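You operate a simulated robot arm through the tools that you are given. There is no shell and no other tool. Be economical: measure what you need, move in short steps, check, and stop when the job is done.

You are at the controls of a simulated robot arm. One attempt, no reset.

Task
Clamp the first stand's plate, brush it, clear its vent and free it.
Fine: wire brush and steel pin, each back in its hole. Set down upright: wire brush, steel pin. What is to be rubbed or washed off counts as gone when no trace of it is left.

The check looks at the end state, three seconds after you hand in, the way a careful person would. Anything else that was tipped, shoved, dropped, spilled or broken makes it a failure.

Robot
A 6-joint arm with a two-finger parallel gripper on a trunk, on a base that drives. Base frame: it is fixed to the floor where the robot stands at the start and does not move with it; the origin is under the middle of the robot, x ahead of it, y to its left, z up. Readings come in m, degrees, newtons and seconds.
With the tool pointing down near the work surface it reaches from about 0.42 to 0.86 m from the robot's upright axis, wherever it stands. Its first joint turns from -115.0 to 115.0 degrees. Places, roughly: bottom plate [1.5, -0.25, 1]; first clamp lever [0.7, 0, 0.9]; neck ring [1.25, -0.25, 1]. Payload 4.2 kg.
The tool frame sits at the grasp point between the pads (the TCP): z along the fingers, y along the line on which they close. The tips reach 0.023 m beyond it. The gripper opens to 0.094 m. The fingers are 0.038 m wide and 0.01 m thick; the gripper's body (0.054 by 0.096 m) begins 0.039 m behind the TCP.
Orientation is that of the tool frame in the base frame, as [roll, pitch, yaw] about the fixed x, y, z axes, in that order (R = Rz(yaw) Ry(pitch) Rx(roll)). With the fingers straight down and closing along the base's y, the tool's x points along the base's -x, its y along +y and its z along -z.

Tools
- The arm moves only by the tool nudge_tool. Its argument "targets" is text: rows parted by semicolons, each of 7 numbers parted by spaces: the shift along the tool's x, y, z in units of 250 mm (1.0 is 250 mm), then the turn, a rotation vector about the tool's x, y, z in units of 120 degrees (1.0 is 120 degrees), then the gripper command, from -1 (fully open) to 1 (shut), values between in proportion. In form: x y z wx wy wz gripper; .... A call has 1 to 12 rows; each row is the pose to reach, as a shift and turn from the pose commanded when the call began, along the tool's axes at that moment. A call with a number of a shift or a turn outside -1 to 1 is refused whole. A row lasts 0.2 s, in which the tool goes at most 0.05 m and 8.6 degrees; a call with a longer step from one row to the next is refused whole, and so is a gripper value outside its range. Where a pose cannot be reached the arm comes as near as it can. A force on the tool above 40 N (or 10 N above the force at the start of the call, whichever is more), or a blocked arm, ends the call early, and 0.2 s more pass. The fingers move at their own pace (about 0.108 m/s each) and stop on an object; they squeeze with about 35 N. The grip force told is the motor's: it shows also when the fingers shut on nothing. Time passes only in rows, and 0.2 s behind the last, so rows that repeat a pose let the fingers close. The reply holds the time, the measured pose of the TCP, the force on the tool along the base axes, the opening and the grip force, in the units named above and with some noise, with the torque about the TCP (base axes, N m) and any sound that the robot's microphone picked up.
- Cameras (640 x 400 px; columns grow to the right, rows downward): "scene" is now at [0.2347, 0.1708, 1.5438]; the picture's right is [-0.28, -0.96, 0.00], its down [-0.56, 0.17, -0.81] and it looks along [0.78, -0.23, -0.59] (base axes); focal length 249 px, centre (320, 200). "wrist" rides on the gripper at [0.086, 0.016, -0.075] in the tool frame; the picture's right is [-0.18, 0.98, 0.00], its down [-0.58, -0.11, -0.81] and it looks along [-0.79, -0.15, 0.59] (tool axes); focal length 243 px, centre (320, 200). There is no depth. A picture from a camera that has moved, and an enlarged one, comes with that camera's place and axes in the base frame and with its lens.
- capture(camera): a new picture of that camera. The clock stands still meanwhile.
- move_column(by): slides the trunk up (or, below 0, down) by that many m; the arm and the scene camera ride with it, the base frame stays. It gives what a move gives, with no picture.
- roll_base(legs): drives the robot by 1 to 6 legs, each [ahead, turn to the left] in m and degrees, along the robot's own axes; the way and the turn of a leg run together, so that a leg with both is an arc; at most 1.5 m and 180 degrees a leg. The arm and the cameras ride along, it lands a little off, and it stops where it bumps. It gives what a move gives.
- pan_tilt(pan, tilt): turns the head with the scene camera to pan (to the left, within 80 degrees either way) and tilt (down, from -29 to 69), counted from straight ahead of the robot. It gives what a move gives.
- zoom(camera, box): a new picture of the part [left, top, right, bottom] of that camera's present view, enlarged. The clock stands still meanwhile.
- finish_job(): hands the job in; it is judged then, once.

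Go step by step. Nothing tells you exact positions but the pictures and the camera data: compare them with the known pose of the tool, close in by small moves and look again before you grip or let go. The budget is 120 turns and 82 pictures, counting those below and the enlarged ones. Unless the task says otherwise, let go and move clear before handing in, and close with one line.

The tools are called after "Call:" by a JSON object that holds its "op" and its "data". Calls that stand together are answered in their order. nudge_tool: Moves the arm, as the interface text tells. Its arguments: {"type":"object","properties":{"targets":{"type":"string"}},"required":["targets"]} The other tools are called the same way: move_column (by) slides the trunk up or down; roll_base (legs) drives the base; pan_tilt (pan, tilt) turns the head that bears the scene camera; capture (camera) takes a picture; zoom (camera, box) takes an enlarged picture of a part of a camera's view; finish_job () hands the job in.

At the start:

```text
time: 0.0
tcp_pos: [0.4928, -0.0927, 1.3127]
tool_rot: [-180.0, 0.0, 180.0]
contact_force: [0.0, 0.2, 0.6]
torque: [0.03, 0.02, 0.0]
gripper_width: 0.094
grasp_force: 0.1
trunk travel left (down, up): [-0.9, 0.09]
robot x, y, heading: [-0.0022, 0.0019, 0.1]
head pan, tilt: [-16.3, 36.0]
```

scene: 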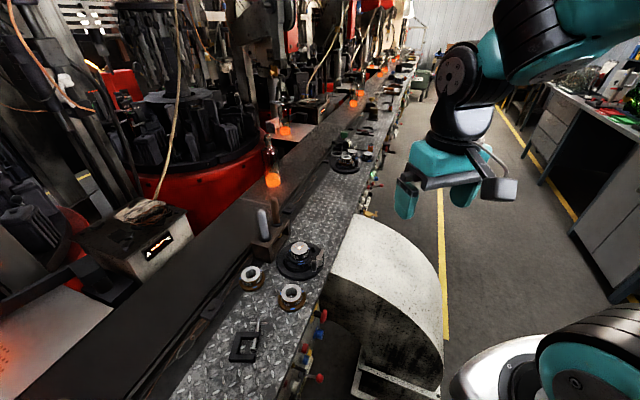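
wrist: 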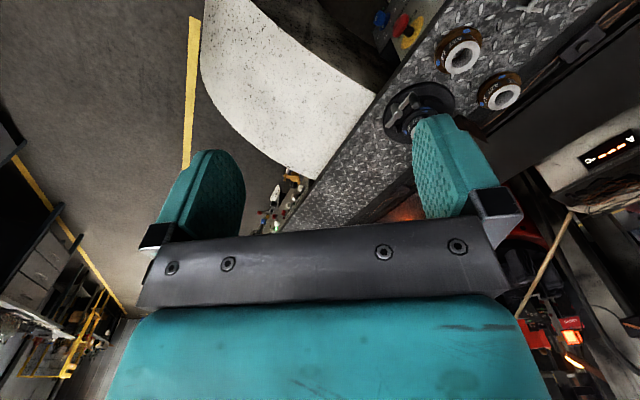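

I see a glass-works conveyor with a bench, a stand nearby and others further along. I enlarge the near part to identify the stand, clamp, brush and pin.

Call:
{"op": "zoom", "data": {"camera": "scene", "box": [200, 220, 360, 380]}}

Call:
{"op": "zoom", "data": {"camera": "scene", "box": [240, 100, 440, 240]}}

```text
2.50 times, centred on (280, 300) of scene
camera zoom: at [0.2347, 0.1708, 1.5438], right [-0.28, -0.96, 0.0], down [-0.56, 0.17, -0.81], along [0.78, -0.23, -0.59], focal length 622 px, centre (420, -50)
```

zoom: 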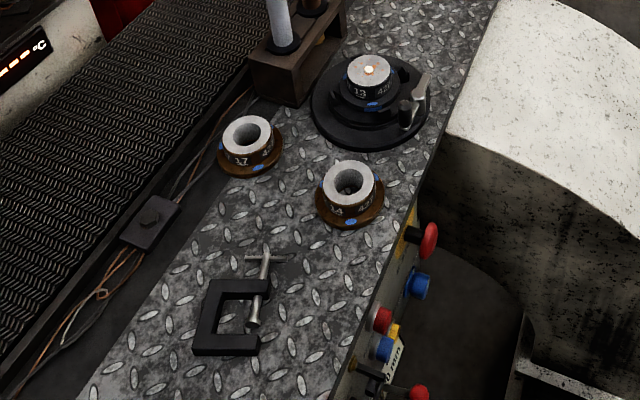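

```text
2.86 times, centred on (340, 170) of scene
camera zoom: at [0.2347, 0.1708, 1.5438], right [-0.28, -0.96, 0.0], down [-0.56, 0.17, -0.81], along [0.78, -0.23, -0.59], focal length 711 px, centre (263, 286)
```

zoom: 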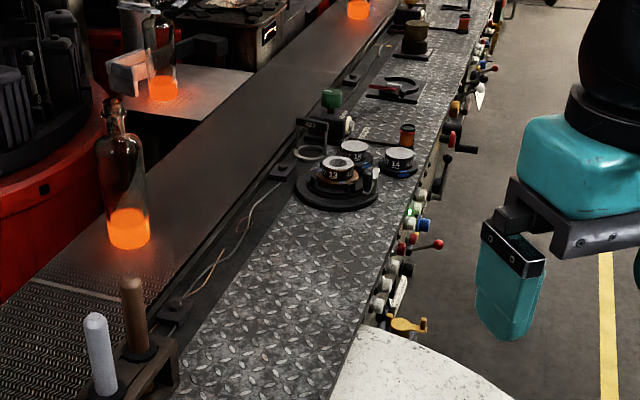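

The near stand carries part "13" with a lever on its right; a rack beyond holds two handles. I aim the head at it and enlarge.

Call:
{"op": "zoom", "data": {"camera": "scene", "box": [268, 230, 332, 290]}}

Call:
{"op": "zoom", "data": {"camera": "scene", "box": [235, 190, 315, 250]}}

```text
6.67 times, centred on (300, 260) of scene
camera zoom: at [0.2347, 0.1708, 1.5438], right [-0.28, -0.96, 0.0], down [-0.56, 0.17, -0.81], along [0.78, -0.23, -0.59], focal length 1658 px, centre (453, -200)
```

zoom: 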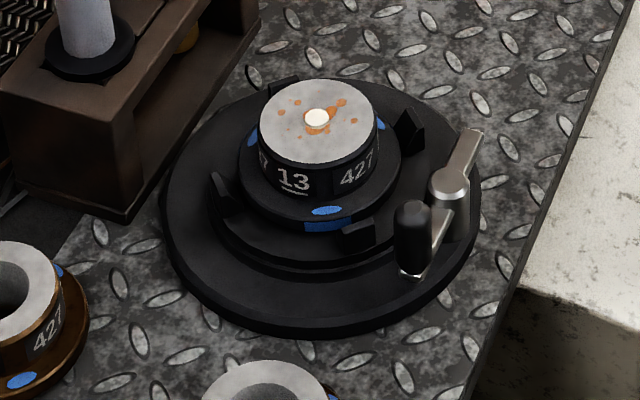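

```text
6.67 times, centred on (275, 220) of scene
camera zoom: at [0.2347, 0.1708, 1.5438], right [-0.28, -0.96, 0.0], down [-0.56, 0.17, -0.81], along [0.78, -0.23, -0.59], focal length 1658 px, centre (620, 67)
```

zoom: 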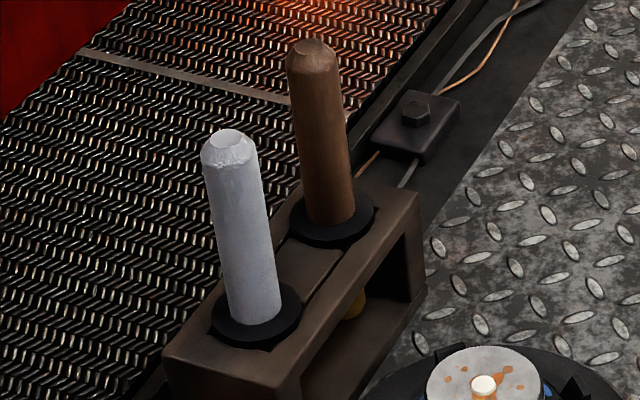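

The stand sits near (0.75, 0.085), the rack near (0.86, 0.18), the wooden handle is likely the brush and the grey one the pin. I shift the wrist camera to get a second view.

Call:
{"op": "nudge_tool", "data": {"targets": "0 0.16 0 0 0 0 -1; 0 0.32 0 0 0 0 -1; 0 0.48 0 0 0 0 -1; 0 0.6 0 0 0 0 -1"}}

Call:
{"op": "capture", "data": {"camera": "wrist"}}

Call:
{"op": "pan_tilt", "data": {"pan": 10, "tilt": 45}}

Call:
{"op": "capture", "data": {"camera": "scene"}}

```text
time: 1.0
tcp_pos: [0.4912, 0.0555, 1.3124]
tool_rot: [-179.9, 0.0, 180.0]
contact_force: [0.4, 0.1, 0.0]
torque: [0.04, -0.02, -0.05]
gripper_width: 0.0937
grasp_force: 0.2
trunk travel left (down, up): [-0.9, 0.09]
robot x, y, heading: [-0.0006, 0.0015, -0.2]
head pan, tilt: [-16.3, 36.0]
```

```text
75 pictures are left
camera wrist: at [0.4041, 0.0729, 1.3861], right [0.18, 0.98, 0.0], down [0.58, -0.11, 0.81], along [0.79, -0.15, -0.59], focal length 243 px, centre (320, 200)
```

wrist: 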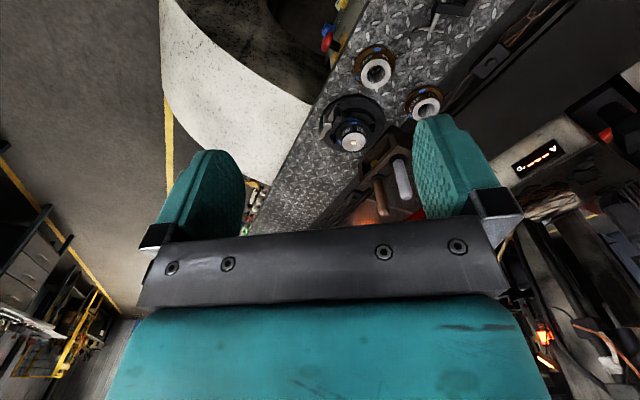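

```text
time: 1.9
tcp_pos: [0.4905, 0.0551, 1.3128]
tool_rot: [-180.0, 0.1, 180.0]
contact_force: [0.3, -0.3, -0.1]
torque: [0.04, 0.02, 0.0]
gripper_width: 0.0939
grasp_force: 0.1
trunk travel left (down, up): [-0.9, 0.09]
robot x, y, heading: [-0.0043, -0.0031, -0.3]
head pan, tilt: [10.0, 45.0]
```

```text
74 pictures are left
camera scene: at [0.2309, 0.2094, 1.5306], right [0.17, -0.98, 0.0], down [-0.7, -0.12, -0.71], along [0.7, 0.12, -0.71], focal length 249 px, centre (320, 200)
```

scene: 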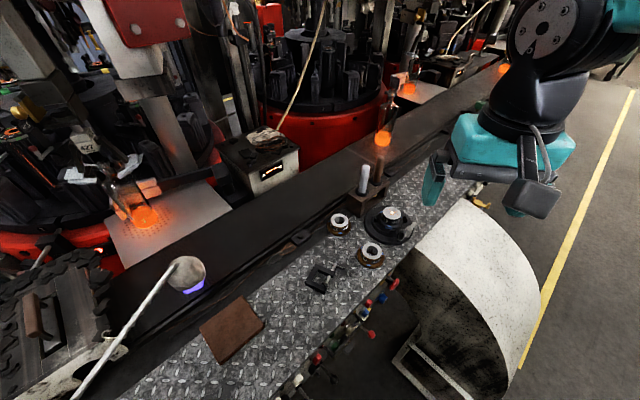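

I enlarge the same parts in both cameras for triangulation.

Call:
{"op": "zoom", "data": {"camera": "wrist", "box": [310, 80, 430, 220]}}

Call:
{"op": "zoom", "data": {"camera": "scene", "box": [335, 150, 431, 250]}}

```text
2.86 times, centred on (370, 150) of wrist
camera zoom: at [0.4042, 0.0724, 1.386], right [0.18, 0.98, 0.0], down [0.58, -0.11, 0.81], along [0.79, -0.15, -0.59], focal length 693 px, centre (177, 343)
```

zoom: 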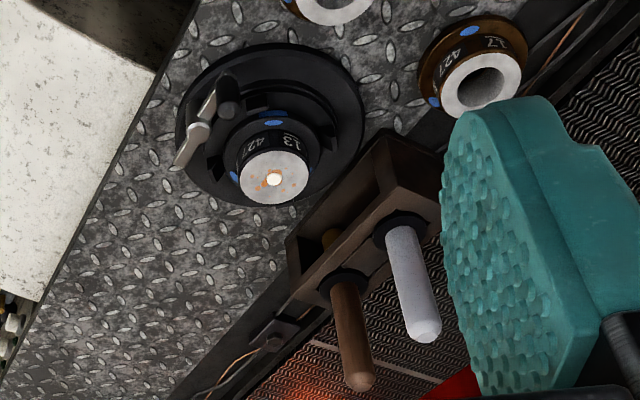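

```text
4.00 times, centred on (383, 200) of scene
camera zoom: at [0.2309, 0.2094, 1.5306], right [0.17, -0.98, 0.0], down [-0.7, -0.12, -0.71], along [0.7, 0.12, -0.71], focal length 995 px, centre (68, 200)
```

zoom: 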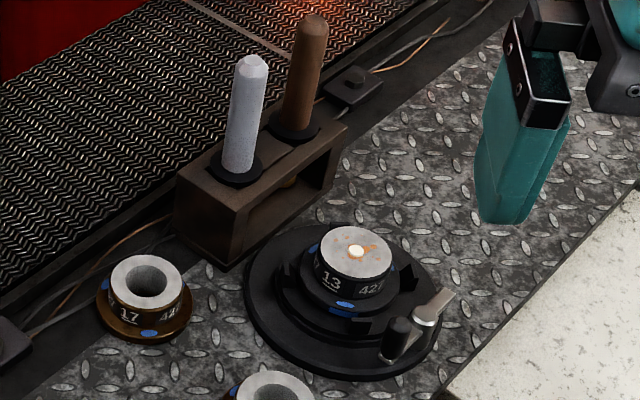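

Plug top at about (0.762, 0.081, 0.974), grey handle (0.815, 0.175, 1.005–1.092), brown handle (0.878, 0.130), slightly beyond reach. I look down to see how much room the base has to move closer.

Call:
{"op": "pan_tilt", "data": {"pan": -15, "tilt": 69}}

Call:
{"op": "capture", "data": {"camera": "scene"}}

Call:
{"op": "pan_tilt", "data": {"pan": 35, "tilt": 69}}

Call:
{"op": "capture", "data": {"camera": "scene"}}

```text
time: 2.8
tcp_pos: [0.4916, 0.0564, 1.3136]
tool_rot: [-179.9, 0.0, -179.9]
contact_force: [0.4, -0.6, 0.8]
torque: [-0.01, -0.01, 0.02]
gripper_width: 0.094
grasp_force: 0.1
trunk travel left (down, up): [-0.9, 0.09]
robot x, y, heading: [0.0011, 0.0011, 0.2]
head pan, tilt: [-15.0, 68.8]
```

```text
71 pictures are left
camera scene: at [0.2048, 0.1809, 1.5018], right [-0.26, -0.97, 0.0], down [-0.9, 0.24, -0.36], along [0.35, -0.09, -0.93], focal length 249 px, centre (320, 200)
```

scene: 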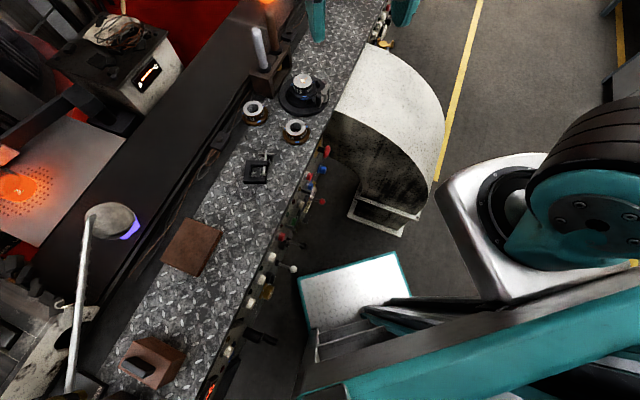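

```text
time: 4.0
tcp_pos: [0.4903, 0.0561, 1.3125]
tool_rot: [-180.0, 0.0, -180.0]
contact_force: [-0.8, -1.0, 0.0]
torque: [0.01, 0.01, 0.01]
gripper_width: 0.0941
grasp_force: 0.0
trunk travel left (down, up): [-0.9, 0.09]
robot x, y, heading: [-0.0027, 0.0026, 0.0]
head pan, tilt: [35.0, 68.8]
```

```text
70 pictures are left
camera scene: at [0.1966, 0.2274, 1.5017], right [0.57, -0.82, 0.0], down [-0.76, -0.53, -0.36], along [0.3, 0.21, -0.93], focal length 249 px, centre (320, 200)
```

scene: 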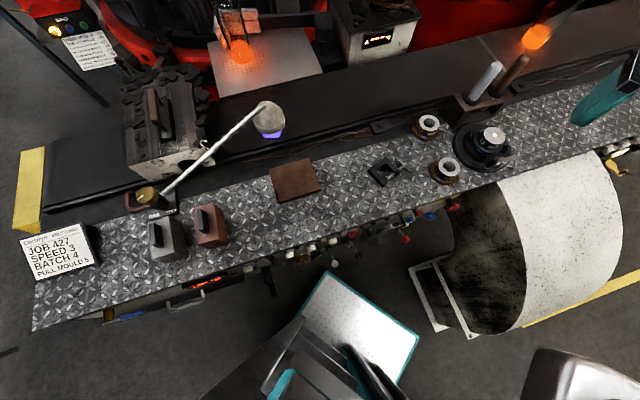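

The base is a low box reaching 0.3 m ahead, with the bench edge 0.44 m away and running at about -39°. I turn parallel to the bench and advance 0.12 m, which brings everything within reach and keeps clearances.

Call:
{"op": "roll_base", "data": {"legs": [[0, -39], [0.12, 0]]}}

Call:
{"op": "pan_tilt", "data": {"pan": 48, "tilt": 48}}

Call:
{"op": "capture", "data": {"camera": "scene"}}

Call:
{"op": "capture", "data": {"camera": "wrist"}}

```text
time: 7.0
tcp_pos: [0.5123, -0.3371, 1.3127]
tool_rot: [-180.0, 0.0, 141.4]
contact_force: [0.6, -0.6, 0.0]
torque: [0.02, 0.0, 0.02]
gripper_width: 0.0938
grasp_force: 0.1
trunk travel left (down, up): [-0.9, 0.09]
robot x, y, heading: [0.0932, -0.0746, -38.6]
head pan, tilt: [35.0, 68.8]
```

```text
time: 7.9
tcp_pos: [0.5123, -0.336, 1.3128]
tool_rot: [-180.0, 0.0, 141.4]
contact_force: [0.0, 0.7, -0.3]
torque: [0.0, -0.02, -0.01]
gripper_width: 0.094
grasp_force: 0.0
trunk travel left (down, up): [-0.9, 0.09]
robot x, y, heading: [0.0958, -0.0751, -38.6]
head pan, tilt: [48.0, 48.0]
```

```text
69 pictures are left
camera scene: at [0.4105, -0.0038, 1.5263], right [0.16, -0.99, 0.0], down [-0.73, -0.12, -0.67], along [0.66, 0.11, -0.74], focal length 249 px, centre (320, 200)
```

scene: 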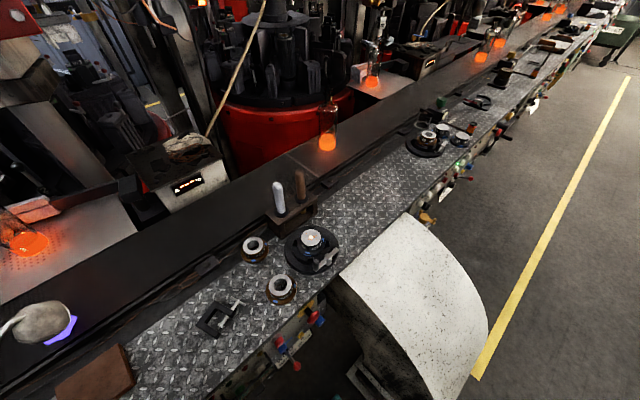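

```text
68 pictures are left
camera wrist: at [0.4547, -0.27, 1.386], right [0.76, 0.65, 0.0], down [0.39, -0.45, 0.81], along [0.53, -0.61, -0.59], focal length 243 px, centre (320, 200)
```

wrist: 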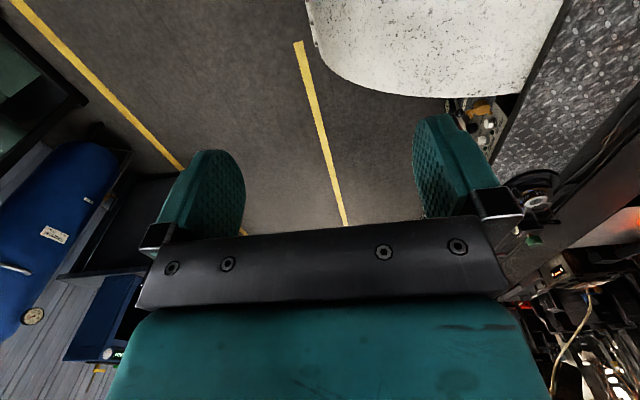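

The robot is now parallel to the bench with a clear scene view. I enlarge the stand for the lever geometry.

Call:
{"op": "zoom", "data": {"camera": "scene", "box": [276, 215, 348, 280]}}

Call:
{"op": "zoom", "data": {"camera": "scene", "box": [400, 110, 480, 165]}}

```text
6.15 times, centred on (312, 248) of scene
camera zoom: at [0.4105, -0.0038, 1.5263], right [0.16, -0.99, 0.0], down [-0.73, -0.12, -0.67], along [0.66, 0.11, -0.74], focal length 1530 px, centre (369, -92)
```

zoom: 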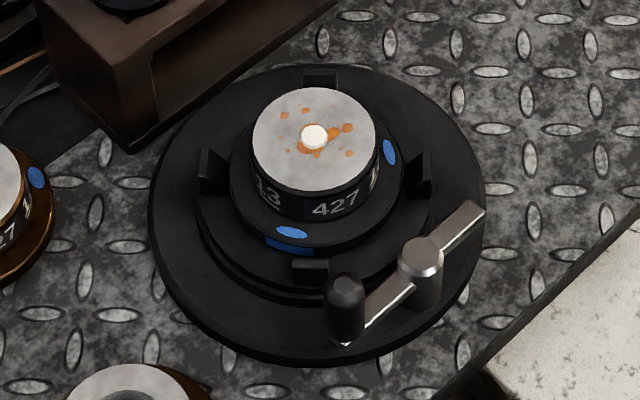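

```text
7.27 times, centred on (440, 138) of scene
camera zoom: at [0.4105, -0.0038, 1.5263], right [0.16, -0.99, 0.0], down [-0.73, -0.12, -0.67], along [0.66, 0.11, -0.74], focal length 1809 px, centre (-553, 654)
```

zoom: 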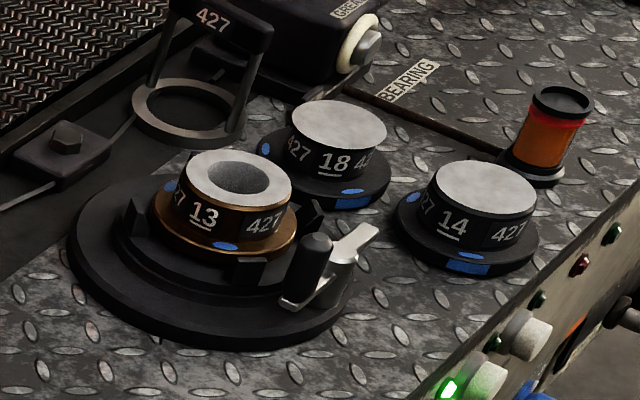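

The lever pivots at about (0.734, 0.028), its knob top at (0.70, 0.054, 0.975), lying tangential to the plate; it can plausibly only swing outwards. I bring the tool above the knob.

Call:
{"op": "nudge_tool", "data": {"targets": ".04 .17 0 0 0 0 -1; .08 .34 0 0 0 0 -1; .12 .51 0 0 0 0 -1; .16 .68 0 0 0 0 -1; .19 .845 0 0 0 0 -1"}}

Call:
{"op": "nudge_tool", "data": {"targets": ".04 .17 0 0 0 0 -1; .08 .34 0 0 0 0 -1; .12 .51 .07 0 0 0 -.6; .16 .68 .14 0 0 0 -.3; .197 .845 .24 0 0 0 -.15; .197 .845 .4 0 0 0 -.15; .197 .845 .58 0 0 0 -.15;.197 .845 .75 0 0 0 -.15"}}

Call:
{"op": "zoom", "data": {"camera": "scene", "box": [240, 160, 400, 300]}}

Call:
{"op": "capture", "data": {"camera": "wrist"}}

```text
time: 9.1
tcp_pos: [0.6102, -0.1399, 1.314]
tool_rot: [179.9, -0.1, 141.4]
contact_force: [0.6, 0.6, -0.7]
torque: [0.02, -0.02, 0.0]
gripper_width: 0.094
grasp_force: 0.1
trunk travel left (down, up): [-0.9, 0.09]
robot x, y, heading: [0.0936, -0.0739, -38.3]
head pan, tilt: [48.0, 48.0]
```

```text
time: 10.9
tcp_pos: [0.6975, 0.0543, 1.1245]
tool_rot: [179.9, -0.1, 141.4]
contact_force: [-0.1, -0.3, 0.3]
torque: [-0.01, -0.03, 0.02]
gripper_width: 0.0537
grasp_force: 0.0
trunk travel left (down, up): [-0.9, 0.09]
robot x, y, heading: [0.0953, -0.0786, -38.6]
head pan, tilt: [48.0, 48.0]
```

```text
2.86 times, centred on (320, 230) of scene
camera zoom: at [0.4103, -0.0037, 1.5265], right [0.16, -0.99, 0.0], down [-0.73, -0.12, -0.67], along [0.66, 0.11, -0.74], focal length 711 px, centre (320, 114)
```

zoom: 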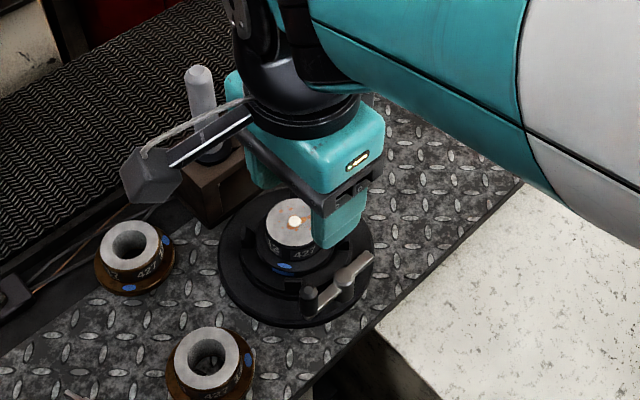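

```text
64 pictures are left
camera wrist: at [0.6396, 0.121, 1.1986], right [0.76, 0.65, 0.0], down [0.39, -0.45, 0.81], along [0.53, -0.61, -0.59], focal length 243 px, centre (320, 200)
```

wrist: 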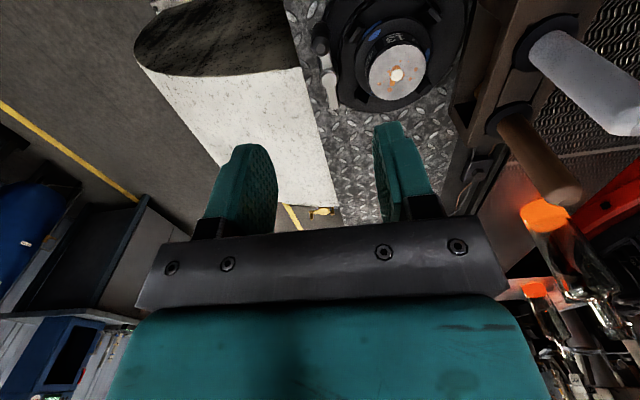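

The wrist view confirms the knob at about (0.697, 0.0555), right under the tool. I descend around it.

Call:
{"op": "nudge_tool", "data": {"targets": "0 0 .15 0 0 0 .15; 0 0 .3 0 0 0 .15; 0 0 .45 0 0 0 .15"}}

Call:
{"op": "zoom", "data": {"camera": "scene", "box": [270, 190, 366, 280]}}

Call:
{"op": "capture", "data": {"camera": "wrist"}}

```text
time: 11.7
tcp_pos: [0.6982, 0.0521, 1.0116]
tool_rot: [180.0, -0.1, 141.4]
contact_force: [-0.9, -0.6, 0.5]
torque: [-0.01, 0.01, 0.02]
gripper_width: 0.0401
grasp_force: 0.0
trunk travel left (down, up): [-0.9, 0.09]
robot x, y, heading: [0.0935, -0.0751, -38.4]
head pan, tilt: [48.0, 48.0]
```

```text
4.44 times, centred on (318, 235) of scene
camera zoom: at [0.4103, -0.0037, 1.5265], right [0.16, -0.99, 0.0], down [-0.73, -0.12, -0.67], along [0.66, 0.11, -0.74], focal length 1105 px, centre (329, 44)
```

zoom: 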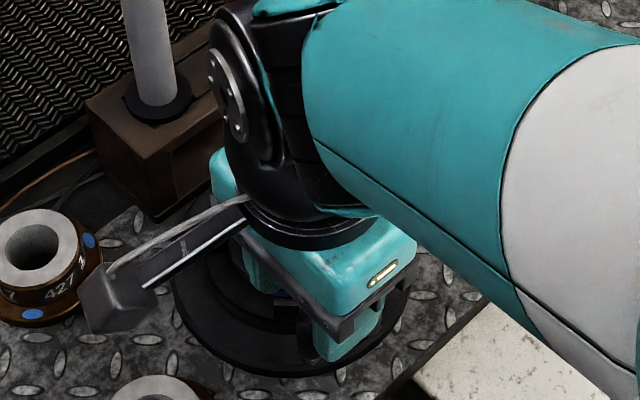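

```text
62 pictures are left
camera wrist: at [0.6403, 0.1186, 1.0847], right [0.76, 0.65, 0.0], down [0.39, -0.45, 0.81], along [0.53, -0.61, -0.59], focal length 243 px, centre (320, 200)
```

wrist: 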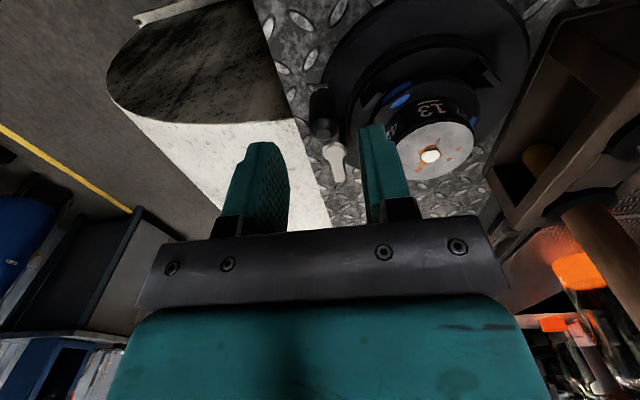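

The knob lies between the fingers at (0.697, 0.054). I lower the last 3.5 cm and close on it.

Call:
{"op": "nudge_tool", "data": {"targets": "0.006 0.004 .07 0 0 0 .15; .006 .004 .138 0 0 0 .15; .006 .004 .138 0 0 0 1;.006 .004 .138 0 0 0 1;.006 .004 .138 0 0 0 1"}}

```text
time: 12.9
tcp_pos: [0.6986, 0.0538, 0.9783]
tool_rot: [179.9, -0.1, 141.4]
contact_force: [-0.3, 1.4, -3.7]
torque: [-0.1, -0.15, 0.02]
gripper_width: 0.0164
grasp_force: 45.4
trunk travel left (down, up): [-0.9, 0.09]
robot x, y, heading: [0.0907, -0.0761, -38.7]
head pan, tilt: [48.0, 48.0]
```

Gripped the knob (16 mm). I test the swing outward (counter-clockwise seen from above) by 24°, turning the tool along.

Call:
{"op": "nudge_tool", "data": {"targets": "-.003 -.0245 0 0 0 -.0667 1; -.0085 -.0484 0 0 0 -.1333 1; -.0177 -.0712 0 0 0 -.2 1; -.0177 -.0712 0 0 0 -.2 1"}}

```text
time: 13.9
tcp_pos: [0.6898, 0.0381, 0.9774]
tool_rot: [179.9, -0.1, 165.6]
contact_force: [-12.4, -1.1, 2.0]
torque: [0.09, 0.82, -0.16]
gripper_width: 0.0162
grasp_force: 45.4
trunk travel left (down, up): [-0.9, 0.09]
robot x, y, heading: [0.0929, -0.0775, -38.6]
head pan, tilt: [48.0, 48.0]
```

The lever follows with light force. I continue the arc with a slightly refined pivot (0.731, 0.025).

Call:
{"op": "nudge_tool", "data": {"targets": ".0052 -.0224 0 0 0 -.0667 1; .0012 -.0456 0 0 0 -.1333 1; -.006 -.069 0 0 0 -.2 1; -.0168 -.0908 0 0 0 -.2667 1; -.0296 -.1104 0 0 0 -.3333 1; -.046 -.1284 0 0 0 -.4 1; -.046 -.1284 0 0 0 -.4 1"}}

Call:
{"op": "capture", "data": {"camera": "wrist"}}

```text
time: 15.5
tcp_pos: [0.6961, 0.0045, 0.9783]
tool_rot: [179.9, 0.1, -146.5]
contact_force: [1.7, -5.1, 1.8]
torque: [0.0, -0.23, -0.21]
gripper_width: 0.016
grasp_force: 44.8
trunk travel left (down, up): [-0.9, 0.09]
robot x, y, heading: [0.0885, -0.0741, -38.7]
head pan, tilt: [48.0, 48.0]
```

```text
61 pictures are left
camera wrist: at [0.6148, -0.0293, 1.0517], right [-0.39, 0.92, 0.0], down [0.54, 0.23, 0.81], along [0.74, 0.31, -0.59], focal length 243 px, centre (320, 200)
```

wrist: 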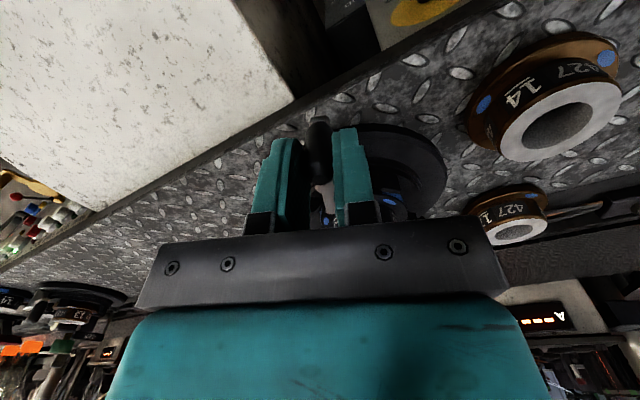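

72° swung so far. I take it further until it stops.

Call:
{"op": "nudge_tool", "data": {"targets": "-.0116 -.024 0 0 0 -.0667 1; -.0164 -.0468 0 0 0 -.1333 1; -.024 -.0688 0 0 0 -.2 1; -.024 -.0688 0 0 0 -.2 1"}}

Call:
{"op": "zoom", "data": {"camera": "scene", "box": [270, 190, 366, 280]}}

```text
time: 16.5
tcp_pos: [0.7085, -0.0077, 0.9772]
tool_rot: [179.9, -0.2, -122.4]
contact_force: [-18.3, -10.5, 11.6]
torque: [-0.94, 0.71, 0.18]
gripper_width: 0.0164
grasp_force: 45.7
trunk travel left (down, up): [-0.9, 0.09]
robot x, y, heading: [0.0911, -0.0772, -38.9]
head pan, tilt: [48.0, 48.0]
```

```text
4.44 times, centred on (318, 235) of scene
camera zoom: at [0.409, -0.0044, 1.5268], right [0.16, -0.99, 0.0], down [-0.73, -0.12, -0.67], along [0.66, 0.11, -0.74], focal length 1105 px, centre (329, 44)
```

zoom: 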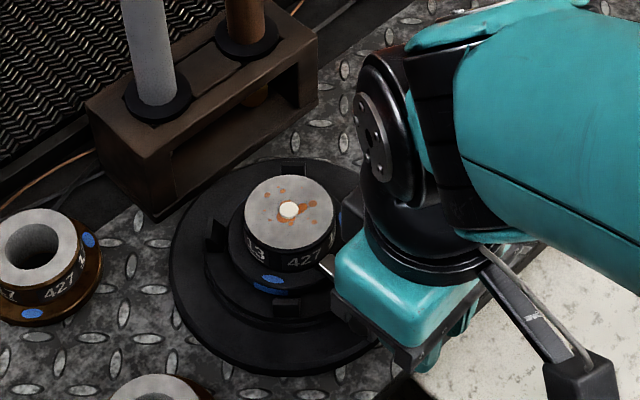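

Force is rising around 96° – probably the stop. I release and lift to look.

Call:
{"op": "nudge_tool", "data": {"targets": "0 0 0 0 0 0 .5; 0 0 0 0 0 0 .2; 0 0 -.1 0 0 0 .2; 0 0 -.28 0 0 0 .2; 0 0 -.46 0 0 0 .2; 0 0 -.6 0 0 0 .2"}}

Call:
{"op": "zoom", "data": {"camera": "scene", "box": [270, 200, 356, 280]}}

```text
time: 17.9
tcp_pos: [0.7107, -0.0045, 1.1271]
tool_rot: [180.0, 0.0, -122.6]
contact_force: [0.6, -0.8, -0.4]
torque: [-0.02, 0.01, 0.0]
gripper_width: 0.0376
grasp_force: 0.1
trunk travel left (down, up): [-0.9, 0.09]
robot x, y, heading: [0.0967, -0.0735, -38.7]
head pan, tilt: [48.0, 48.0]
```

```text
5.00 times, centred on (313, 240) of scene
camera zoom: at [0.4107, -0.0038, 1.5263], right [0.16, -0.99, 0.0], down [-0.73, -0.12, -0.67], along [0.66, 0.11, -0.74], focal length 1244 px, centre (355, 0)
```

zoom: 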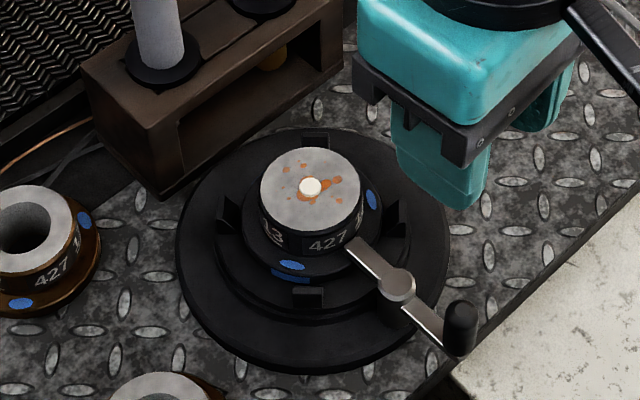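

The lever's nose now bears on the plate's flange: clamped at its stop. Next the brush: I measure the rack again from here.

Call:
{"op": "zoom", "data": {"camera": "scene", "box": [250, 160, 340, 230]}}

Call:
{"op": "capture", "data": {"camera": "wrist"}}

```text
5.71 times, centred on (295, 195) of scene
camera zoom: at [0.4107, -0.0038, 1.5263], right [0.16, -0.99, 0.0], down [-0.73, -0.12, -0.67], along [0.66, 0.11, -0.74], focal length 1421 px, centre (463, 229)
```

zoom: 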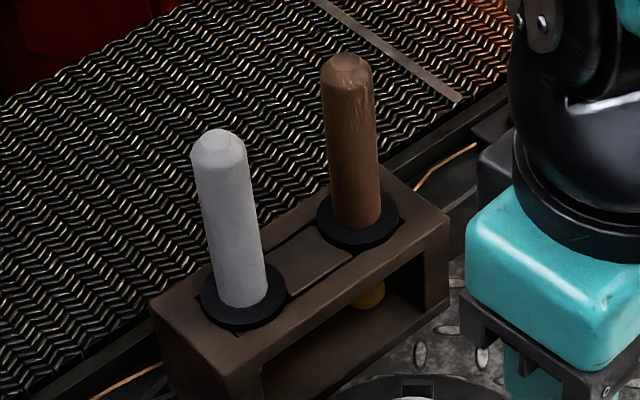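

```text
57 pictures are left
camera wrist: at [0.6508, -0.0686, 1.2008], right [-0.73, 0.68, 0.0], down [0.4, 0.43, 0.81], along [0.55, 0.59, -0.59], focal length 243 px, centre (320, 200)
```

wrist: 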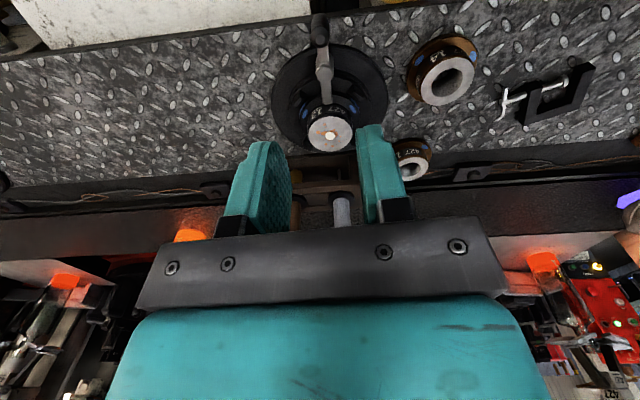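

Brown handle at about (0.879, 0.129), top 1.095, collar about 0.995. I rise and go over it with fingers closing along the rack, camera on the robot's side.

Call:
{"op": "nudge_tool", "data": {"targets": "0 0 -.15 0 0 0 0; 0 0 -.3 0 0 .05 -.2; -.162 -.056 -.3 0 0 .05 -.2; -.324 -.112 -.3 0 0 .05 -.2; -.486 -.168 -.3 0 0 .05 -.2; -.648 -.224 -.3 0 0 .05 -.2; -.79 -.278 -.3 0 0 .05 -.2"}}

Call:
{"op": "capture", "data": {"camera": "wrist"}}

Call:
{"op": "zoom", "data": {"camera": "scene", "box": [240, 130, 360, 230]}}

```text
time: 19.5
tcp_pos: [0.7736, 0.0485, 1.2014]
tool_rot: [-180.0, -0.1, -128.6]
contact_force: [0.5, 0.2, -0.2]
torque: [-0.01, -0.01, -0.03]
gripper_width: 0.0565
grasp_force: 0.0
out of reach, approached as far as the arm can: row 5, 6, 7
trunk travel left (down, up): [-0.9, 0.09]
robot x, y, heading: [0.0905, -0.0734, -38.6]
head pan, tilt: [48.0, 48.0]
```

```text
56 pictures are left
camera wrist: at [0.7062, -0.0087, 1.2763], right [-0.65, 0.76, 0.0], down [0.45, 0.39, 0.81], along [0.61, 0.53, -0.59], focal length 243 px, centre (320, 200)
```

wrist: 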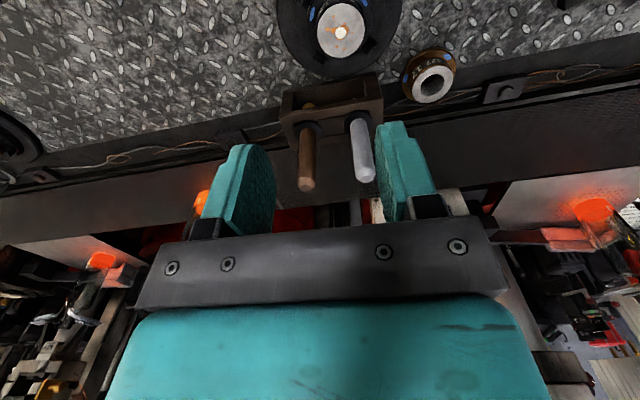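

```text
4.00 times, centred on (300, 180) of scene
camera zoom: at [0.4106, -0.0037, 1.5263], right [0.16, -0.99, 0.0], down [-0.73, -0.12, -0.67], along [0.66, 0.11, -0.74], focal length 995 px, centre (400, 280)
```

zoom: 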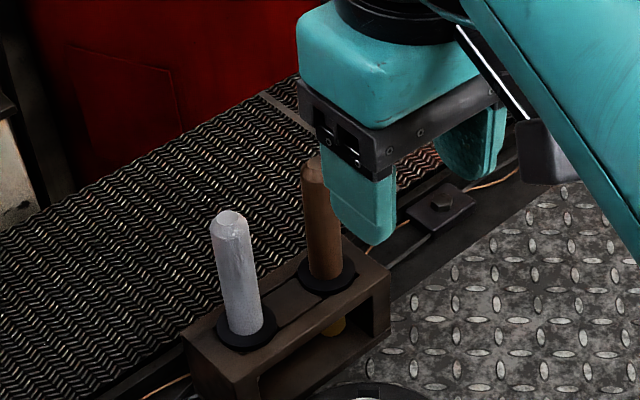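

At this height the arm only reaches 0.69 m, so I must come closer: I retract the arm, raise the trunk and shift the base about 0.11 m toward the bench with gentle arcs.

Call:
{"op": "nudge_tool", "data": {"targets": ".17 .04 0 0 0 0 -.2; .34 .08 0 0 0 0 -.2; .51 .12 0 0 0 0 -.2; .68 .16 -.05 0 0 0 -.2; .85 .2 -.12 0 0 0 -.2; .96 .25 -.25 0 0 0 -.2"}}

Call:
{"op": "move_column", "data": {"by": 0.09}}

```text
time: 20.9
tcp_pos: [0.5695, -0.0996, 1.2596]
tool_rot: [180.0, 0.0, -128.5]
contact_force: [0.3, -0.4, -0.2]
torque: [-0.01, 0.05, -0.05]
gripper_width: 0.0564
grasp_force: 0.1
trunk travel left (down, up): [-0.9, 0.09]
robot x, y, heading: [0.0961, -0.0733, -38.6]
head pan, tilt: [48.0, 48.0]
```

```text
time: 22.1
tcp_pos: [0.5698, -0.0983, 1.3492]
tool_rot: [180.0, 0.1, -128.6]
contact_force: [-0.7, -0.4, 0.5]
torque: [0.02, -0.03, -0.03]
gripper_width: 0.0564
grasp_force: 0.0
trunk travel left (down, up): [-0.99, 0.0]
robot x, y, heading: [0.0952, -0.0757, -38.5]
head pan, tilt: [48.0, 48.0]
```

Call:
{"op": "roll_base", "data": {"legs": [[-0.25, -25], [0, 50], [0.26, -25]]}}

Call:
{"op": "capture", "data": {"camera": "scene"}}

```text
time: 27.6
tcp_pos: [0.5962, 0.0803, 1.3466]
tool_rot: [-180.0, -0.4, -122.5]
contact_force: [0.9, 0.0, -0.6]
torque: [0.03, 0.01, -0.03]
gripper_width: 0.0562
grasp_force: 0.0
trunk travel left (down, up): [-0.99, 0.0]
robot x, y, heading: [0.116, 0.0458, -27.2]
head pan, tilt: [48.0, 48.0]
stopped in leg 3: the robot was blocked; the commanded pose is now the measured one
```

```text
54 pictures are left
camera scene: at [0.4117, 0.1791, 1.6166], right [0.36, -0.93, 0.0], down [-0.69, -0.27, -0.67], along [0.62, 0.24, -0.74], focal length 249 px, centre (320, 200)
```

scene: 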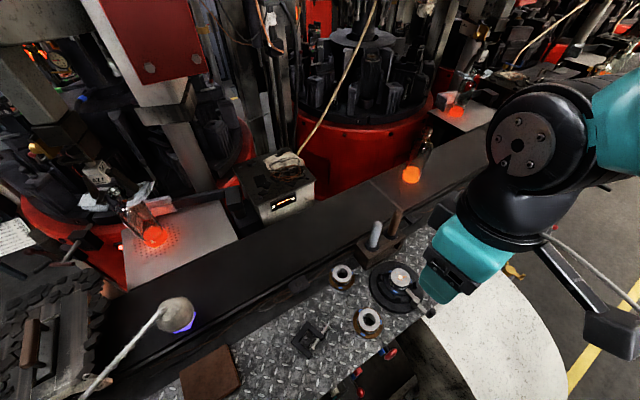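

The base was stopped by the bench at (0.116, 0.046), nothing looks disturbed. I ease back a centimetre, turn parallel and go slightly ahead.

Call:
{"op": "roll_base", "data": {"legs": [[-0.015, 0], [0, -11.5], [0.06, 0]]}}

Call:
{"op": "pan_tilt", "data": {"pan": 55, "tilt": 55}}

Call:
{"op": "capture", "data": {"camera": "scene"}}

```text
time: 28.9
tcp_pos: [0.5823, 0.0508, 1.3482]
tool_rot: [179.9, -0.4, -126.5]
contact_force: [-0.6, -0.4, -0.1]
torque: [0.01, 0.0, -0.02]
gripper_width: 0.0565
grasp_force: 0.1
trunk travel left (down, up): [-0.99, 0.0]
robot x, y, heading: [0.1013, 0.0518, -30.8]
head pan, tilt: [48.0, 48.0]
stopped in leg 2: the robot was blocked; the commanded pose is now the measured one
```

```text
time: 29.6
tcp_pos: [0.582, 0.0506, 1.3481]
tool_rot: [180.0, -0.4, -126.5]
contact_force: [0.1, 0.2, -0.4]
torque: [0.02, 0.0, 0.02]
gripper_width: 0.0563
grasp_force: 0.1
trunk travel left (down, up): [-0.99, 0.0]
robot x, y, heading: [0.1058, 0.0516, -31.0]
head pan, tilt: [55.0, 55.0]
```

```text
53 pictures are left
camera scene: at [0.3976, 0.1715, 1.6072], right [0.41, -0.91, 0.0], down [-0.75, -0.33, -0.57], along [0.52, 0.23, -0.82], focal length 249 px, centre (320, 200)
```

scene: 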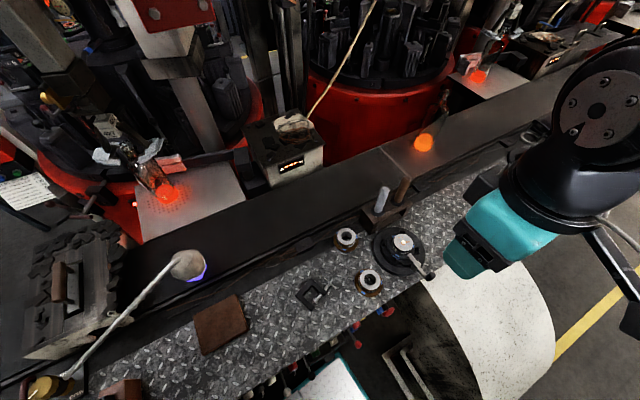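

The rear corner blocks the turn, but the heading is fine. I only go ahead 5 cm more to gain reach.

Call:
{"op": "roll_base", "data": {"legs": [[0.05, 0]]}}

Call:
{"op": "capture", "data": {"camera": "scene"}}

```text
time: 30.3
tcp_pos: [0.5893, 0.052, 1.3478]
tool_rot: [180.0, -0.4, -126.0]
contact_force: [1.4, 0.4, 0.0]
torque: [0.01, -0.01, -0.04]
gripper_width: 0.0566
grasp_force: 0.0
trunk travel left (down, up): [-0.99, 0.0]
robot x, y, heading: [0.1087, 0.0475, -30.0]
head pan, tilt: [55.0, 55.0]
stopped in leg 1: the robot was blocked; the commanded pose is now the measured one
```

```text
52 pictures are left
camera scene: at [0.3994, 0.1686, 1.6081], right [0.42, -0.91, 0.0], down [-0.74, -0.34, -0.58], along [0.52, 0.24, -0.82], focal length 249 px, centre (320, 200)
```

scene: 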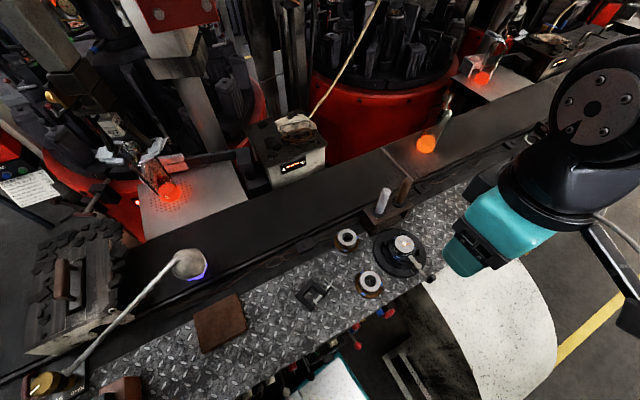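

Blocked again after a few mm; I leave the base here (brush handle 0.775 m away). I re-measure the rack from this stance.

Call:
{"op": "zoom", "data": {"camera": "scene", "box": [355, 160, 445, 290]}}

```text
3.08 times, centred on (400, 225) of scene
camera zoom: at [0.3994, 0.1686, 1.6081], right [0.42, -0.91, 0.0], down [-0.74, -0.34, -0.58], along [0.52, 0.24, -0.82], focal length 765 px, centre (74, 123)
```

zoom: 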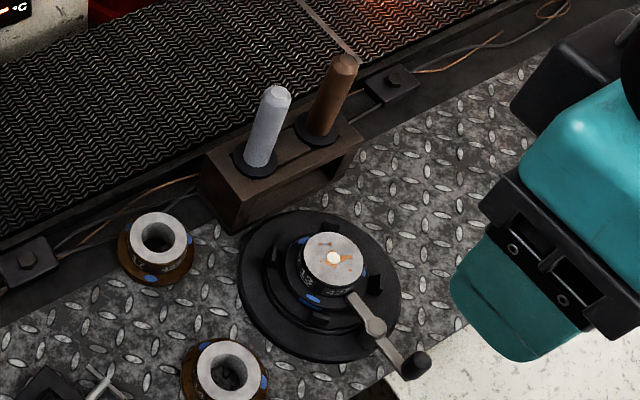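

Consistent: brown handle at (0.877, 0.1305), grey at (0.819, 0.174), plug at (0.766, 0.081). I move above the brown handle at z 1.15.

Call:
{"op": "nudge_tool", "data": {"targets": "-.116 -.0932 .099 0 0 0 -.2; -.232 -.1864 .198 0 0 0 -.2; -.348 -.2796 .297 0 0 0 -.2; -.464 -.3728 .396 0 0 0 -.2; -.58 -.466 .495 0 0 0 -.2; -.696 -.5592 .594 0 0 0 -.2; -.812 -.6524 .693 0 0 0 -.2; -.93 -.746 .79 0 0 0 -.2"}}

Call:
{"op": "zoom", "data": {"camera": "scene", "box": [350, 130, 450, 230]}}

Call:
{"op": "capture", "data": {"camera": "wrist"}}

```text
time: 32.1
tcp_pos: [0.8545, 0.1168, 1.1475]
tool_rot: [179.7, -0.7, -126.0]
contact_force: [0.5, 1.0, -0.2]
torque: [-0.01, 0.03, -0.01]
gripper_width: 0.0563
grasp_force: 0.1
out of reach, approached as far as the arm can: row 8
trunk travel left (down, up): [-0.99, 0.0]
robot x, y, heading: [0.111, 0.0453, -30.1]
head pan, tilt: [55.0, 55.0]
```

```text
4.00 times, centred on (400, 180) of scene
camera zoom: at [0.4004, 0.1703, 1.6073], right [0.42, -0.91, 0.0], down [-0.74, -0.34, -0.57], along [0.52, 0.24, -0.82], focal length 995 px, centre (0, 280)
```

zoom: 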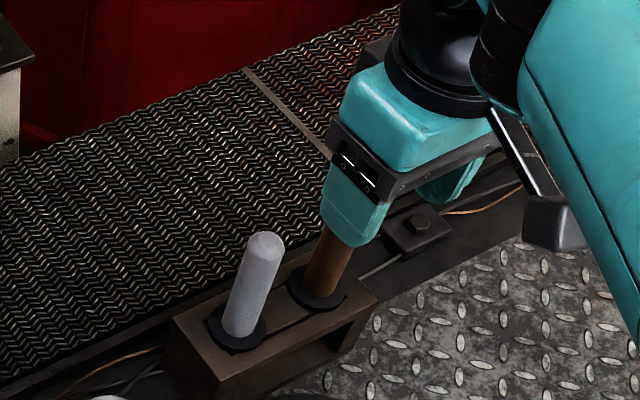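

```text
49 pictures are left
camera wrist: at [0.7913, 0.0582, 1.2217], right [-0.69, 0.73, 0.0], down [0.44, 0.41, 0.8], along [0.58, 0.55, -0.6], focal length 243 px, centre (320, 200)
```

wrist: 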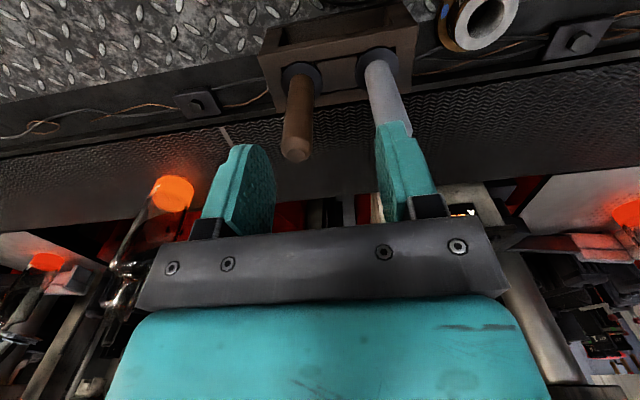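

The arm reaches only r≈0.75 at this height, so I need a stance about 5–8 cm further along the bench. I retract the arm and look at what blocks the base.

Call:
{"op": "nudge_tool", "data": {"targets": ".12 .09 -.05 0 0 0 -.2; .24 .18 -.1 0 0 0 -.2; .36 .27 -.15 0 0 0 -.2; .48 .36 -.25 0 0 0 -.2; .6 .45 -.35 0 0 0 -.2; .72 .54 -.45 0 0 0 -.2; .8 .64 -.55 0 0 0 -.2"}}

Call:
{"op": "pan_tilt", "data": {"pan": 75, "tilt": 69}}

Call:
{"op": "capture", "data": {"camera": "scene"}}

Call:
{"op": "pan_tilt", "data": {"pan": 10, "tilt": 69}}

Call:
{"op": "capture", "data": {"camera": "scene"}}

```text
time: 33.7
tcp_pos: [0.6087, 0.0541, 1.2902]
tool_rot: [179.8, -0.7, -126.0]
contact_force: [0.4, 0.1, 0.0]
torque: [0.0, 0.04, -0.01]
gripper_width: 0.0564
grasp_force: 0.0
trunk travel left (down, up): [-0.99, 0.0]
robot x, y, heading: [0.1023, 0.046, -30.4]
head pan, tilt: [55.0, 55.0]
```

```text
time: 34.5
tcp_pos: [0.6084, 0.0561, 1.2889]
tool_rot: [180.0, -0.4, -125.8]
contact_force: [-0.6, 0.5, 0.0]
torque: [0.03, -0.01, -0.01]
gripper_width: 0.0564
grasp_force: 0.1
trunk travel left (down, up): [-0.99, 0.0]
robot x, y, heading: [0.1087, 0.0468, -29.9]
head pan, tilt: [75.0, 68.8]
```

```text
48 pictures are left
camera scene: at [0.3745, 0.1787, 1.5917], right [0.7, -0.71, 0.0], down [-0.66, -0.66, -0.36], along [0.26, 0.26, -0.93], focal length 249 px, centre (320, 200)
```

scene: 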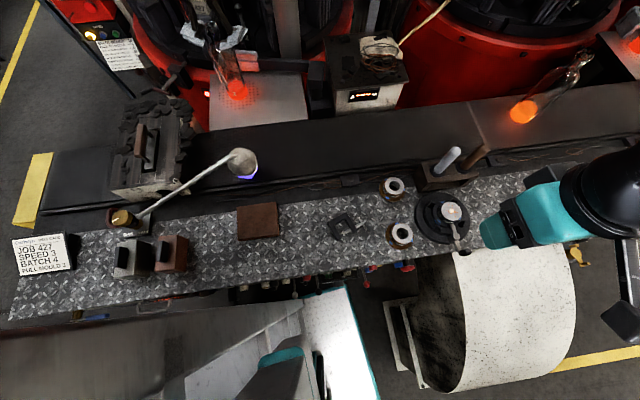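

```text
time: 35.9
tcp_pos: [0.6089, 0.0557, 1.2886]
tool_rot: [-180.0, -0.4, -126.0]
contact_force: [0.1, -0.3, 0.0]
torque: [-0.04, -0.02, 0.0]
gripper_width: 0.0566
grasp_force: 0.1
trunk travel left (down, up): [-0.99, 0.0]
robot x, y, heading: [0.105, 0.0447, -30.3]
head pan, tilt: [10.0, 68.8]
```

```text
47 pictures are left
camera scene: at [0.3872, 0.1201, 1.5917], right [-0.34, -0.94, 0.0], down [-0.88, 0.32, -0.36], along [0.34, -0.12, -0.93], focal length 249 px, centre (320, 200)
```

scene: 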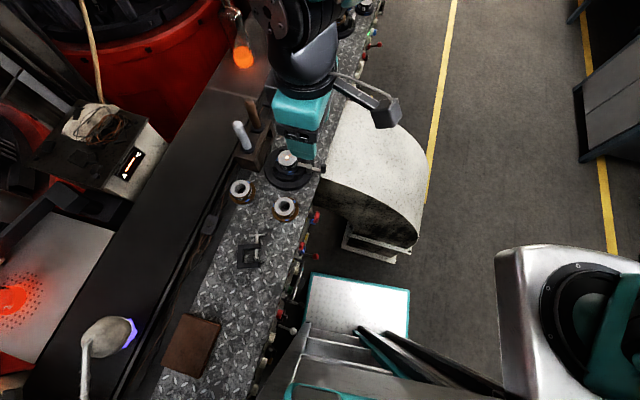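

The base's left front corner touches the bench, and there is free room ahead of it. I back up along the present heading, turn parallel, then go ahead further along the bench.

Call:
{"op": "roll_base", "data": {"legs": [[-0.2, 0], [0, -8.5], [0.31, 0]]}}

Call:
{"op": "pan_tilt", "data": {"pan": 60, "tilt": 50}}

Call:
{"op": "capture", "data": {"camera": "scene"}}

```text
time: 37.7
tcp_pos: [0.4304, 0.164, 1.2895]
tool_rot: [180.0, -0.6, -125.4]
contact_force: [-0.6, -0.2, 1.0]
torque: [0.02, 0.0, 0.01]
gripper_width: 0.0567
grasp_force: 0.1
trunk travel left (down, up): [-0.99, 0.0]
robot x, y, heading: [-0.0687, 0.1509, -29.8]
head pan, tilt: [10.0, 68.8]
stopped in leg 2: the robot was blocked; the commanded pose is now the measured one
```

```text
time: 38.9
tcp_pos: [0.4314, 0.1644, 1.2889]
tool_rot: [-180.0, -0.4, -125.4]
contact_force: [-0.8, -0.1, 0.3]
torque: [0.01, -0.01, -0.01]
gripper_width: 0.0566
grasp_force: 0.0
trunk travel left (down, up): [-0.99, 0.0]
robot x, y, heading: [-0.07, 0.1567, -29.8]
head pan, tilt: [60.0, 50.0]
```

```text
46 pictures are left
camera scene: at [0.225, 0.2848, 1.6136], right [0.5, -0.87, 0.0], down [-0.66, -0.38, -0.64], along [0.56, 0.32, -0.77], focal length 249 px, centre (320, 200)
```

scene: 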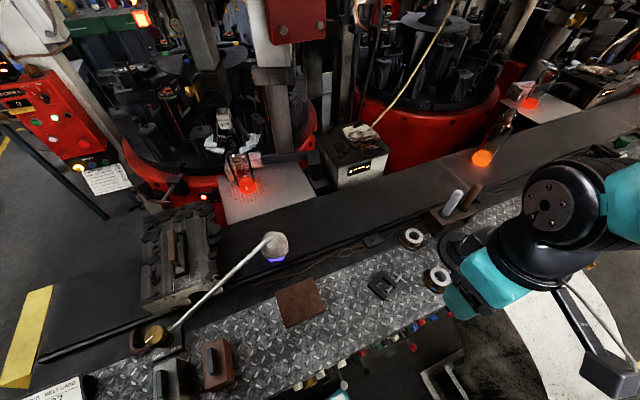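

The turn right was blocked again. I try moving away from the bench (back with a slight left turn) and then turning right.

Call:
{"op": "roll_base", "data": {"legs": [[-0.12, 8], [0, -17]]}}

```text
time: 41.1
tcp_pos: [0.3196, 0.1318, 1.2902]
tool_rot: [-180.0, -0.5, -135.0]
contact_force: [0.1, -0.7, -0.2]
torque: [0.01, 0.02, 0.0]
gripper_width: 0.0565
grasp_force: 0.1
trunk travel left (down, up): [-0.99, 0.0]
robot x, y, heading: [-0.1731, 0.2022, -39.5]
head pan, tilt: [60.0, 50.0]
```

Free now, heading parallel. I drive forward along the bench.

Call:
{"op": "roll_base", "data": {"legs": [[0.22, 5], [0.23, 0]]}}

Call:
{"op": "capture", "data": {"camera": "scene"}}

```text
time: 44.1
tcp_pos: [0.6898, -0.0816, 1.2893]
tool_rot: [179.9, -0.5, -129.3]
contact_force: [0.0, -0.3, -0.2]
torque: [0.0, -0.01, -0.01]
gripper_width: 0.0565
grasp_force: 0.1
trunk travel left (down, up): [-0.99, 0.0]
robot x, y, heading: [0.189, -0.0598, -34.0]
head pan, tilt: [60.0, 50.0]
```

```text
45 pictures are left
camera scene: at [0.493, 0.0534, 1.6137], right [0.44, -0.9, 0.0], down [-0.69, -0.34, -0.64], along [0.58, 0.28, -0.77], focal length 249 px, centre (320, 200)
```

scene: 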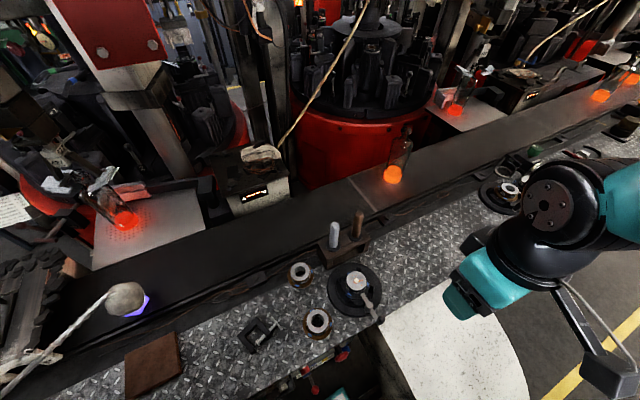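

Good stance: the brush is now 0.71 m away. I move above the brown handle.

Call:
{"op": "nudge_tool", "data": {"targets": "-.17 -.007 .06 0 0 0 -.2; -.34 -.014 .12 0 0 0 -.2; -.51 -.02 .18 0 0 0 -.2; -.68 -.027 .26 0 0 0 -.2; -.85 -.034 .38 0 0 0 -.2; -.98 -.04 .45 0 0 0 -.2"}}

Call:
{"op": "nudge_tool", "data": {"targets": "-.08 0 0.04 0 0 0 -.2; -.152 0 .06 0 0 0 -.2"}}

Call:
{"op": "zoom", "data": {"camera": "scene", "box": [310, 170, 410, 270]}}

Call:
{"op": "capture", "data": {"camera": "wrist"}}

```text
refused: row 5 steps farther than a row can; nothing moved
```

```text
time: 44.7
tcp_pos: [0.7122, -0.0541, 1.2735]
tool_rot: [-179.9, -0.4, -129.3]
contact_force: [-0.5, -0.7, 0.5]
torque: [0.07, 0.01, 0.02]
gripper_width: 0.0564
grasp_force: 0.1
trunk travel left (down, up): [-0.99, 0.0]
robot x, y, heading: [0.1906, -0.0599, -34.1]
head pan, tilt: [60.0, 50.0]
```

```text
4.00 times, centred on (360, 220) of scene
camera zoom: at [0.493, 0.0531, 1.6137], right [0.44, -0.9, 0.0], down [-0.69, -0.34, -0.64], along [0.58, 0.28, -0.77], focal length 995 px, centre (160, 120)
```

zoom: 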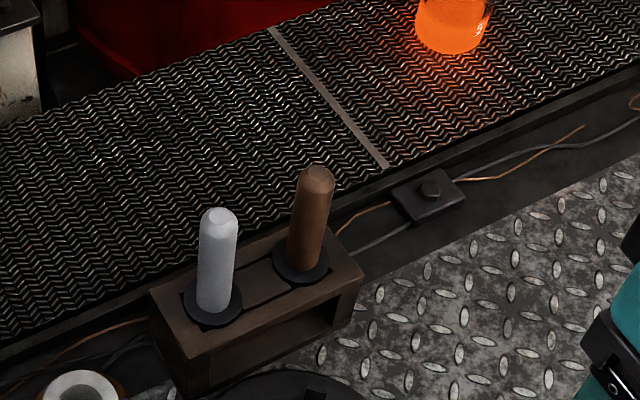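

```text
43 pictures are left
camera wrist: at [0.6462, -0.1097, 1.348], right [-0.64, 0.77, 0.0], down [0.46, 0.38, 0.8], along [0.61, 0.51, -0.6], focal length 243 px, centre (320, 200)
```

wrist: 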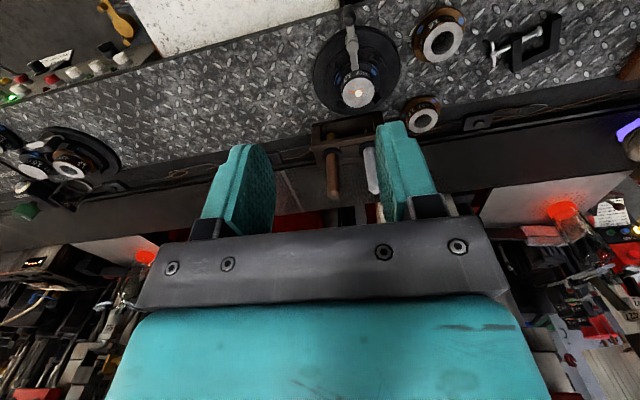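

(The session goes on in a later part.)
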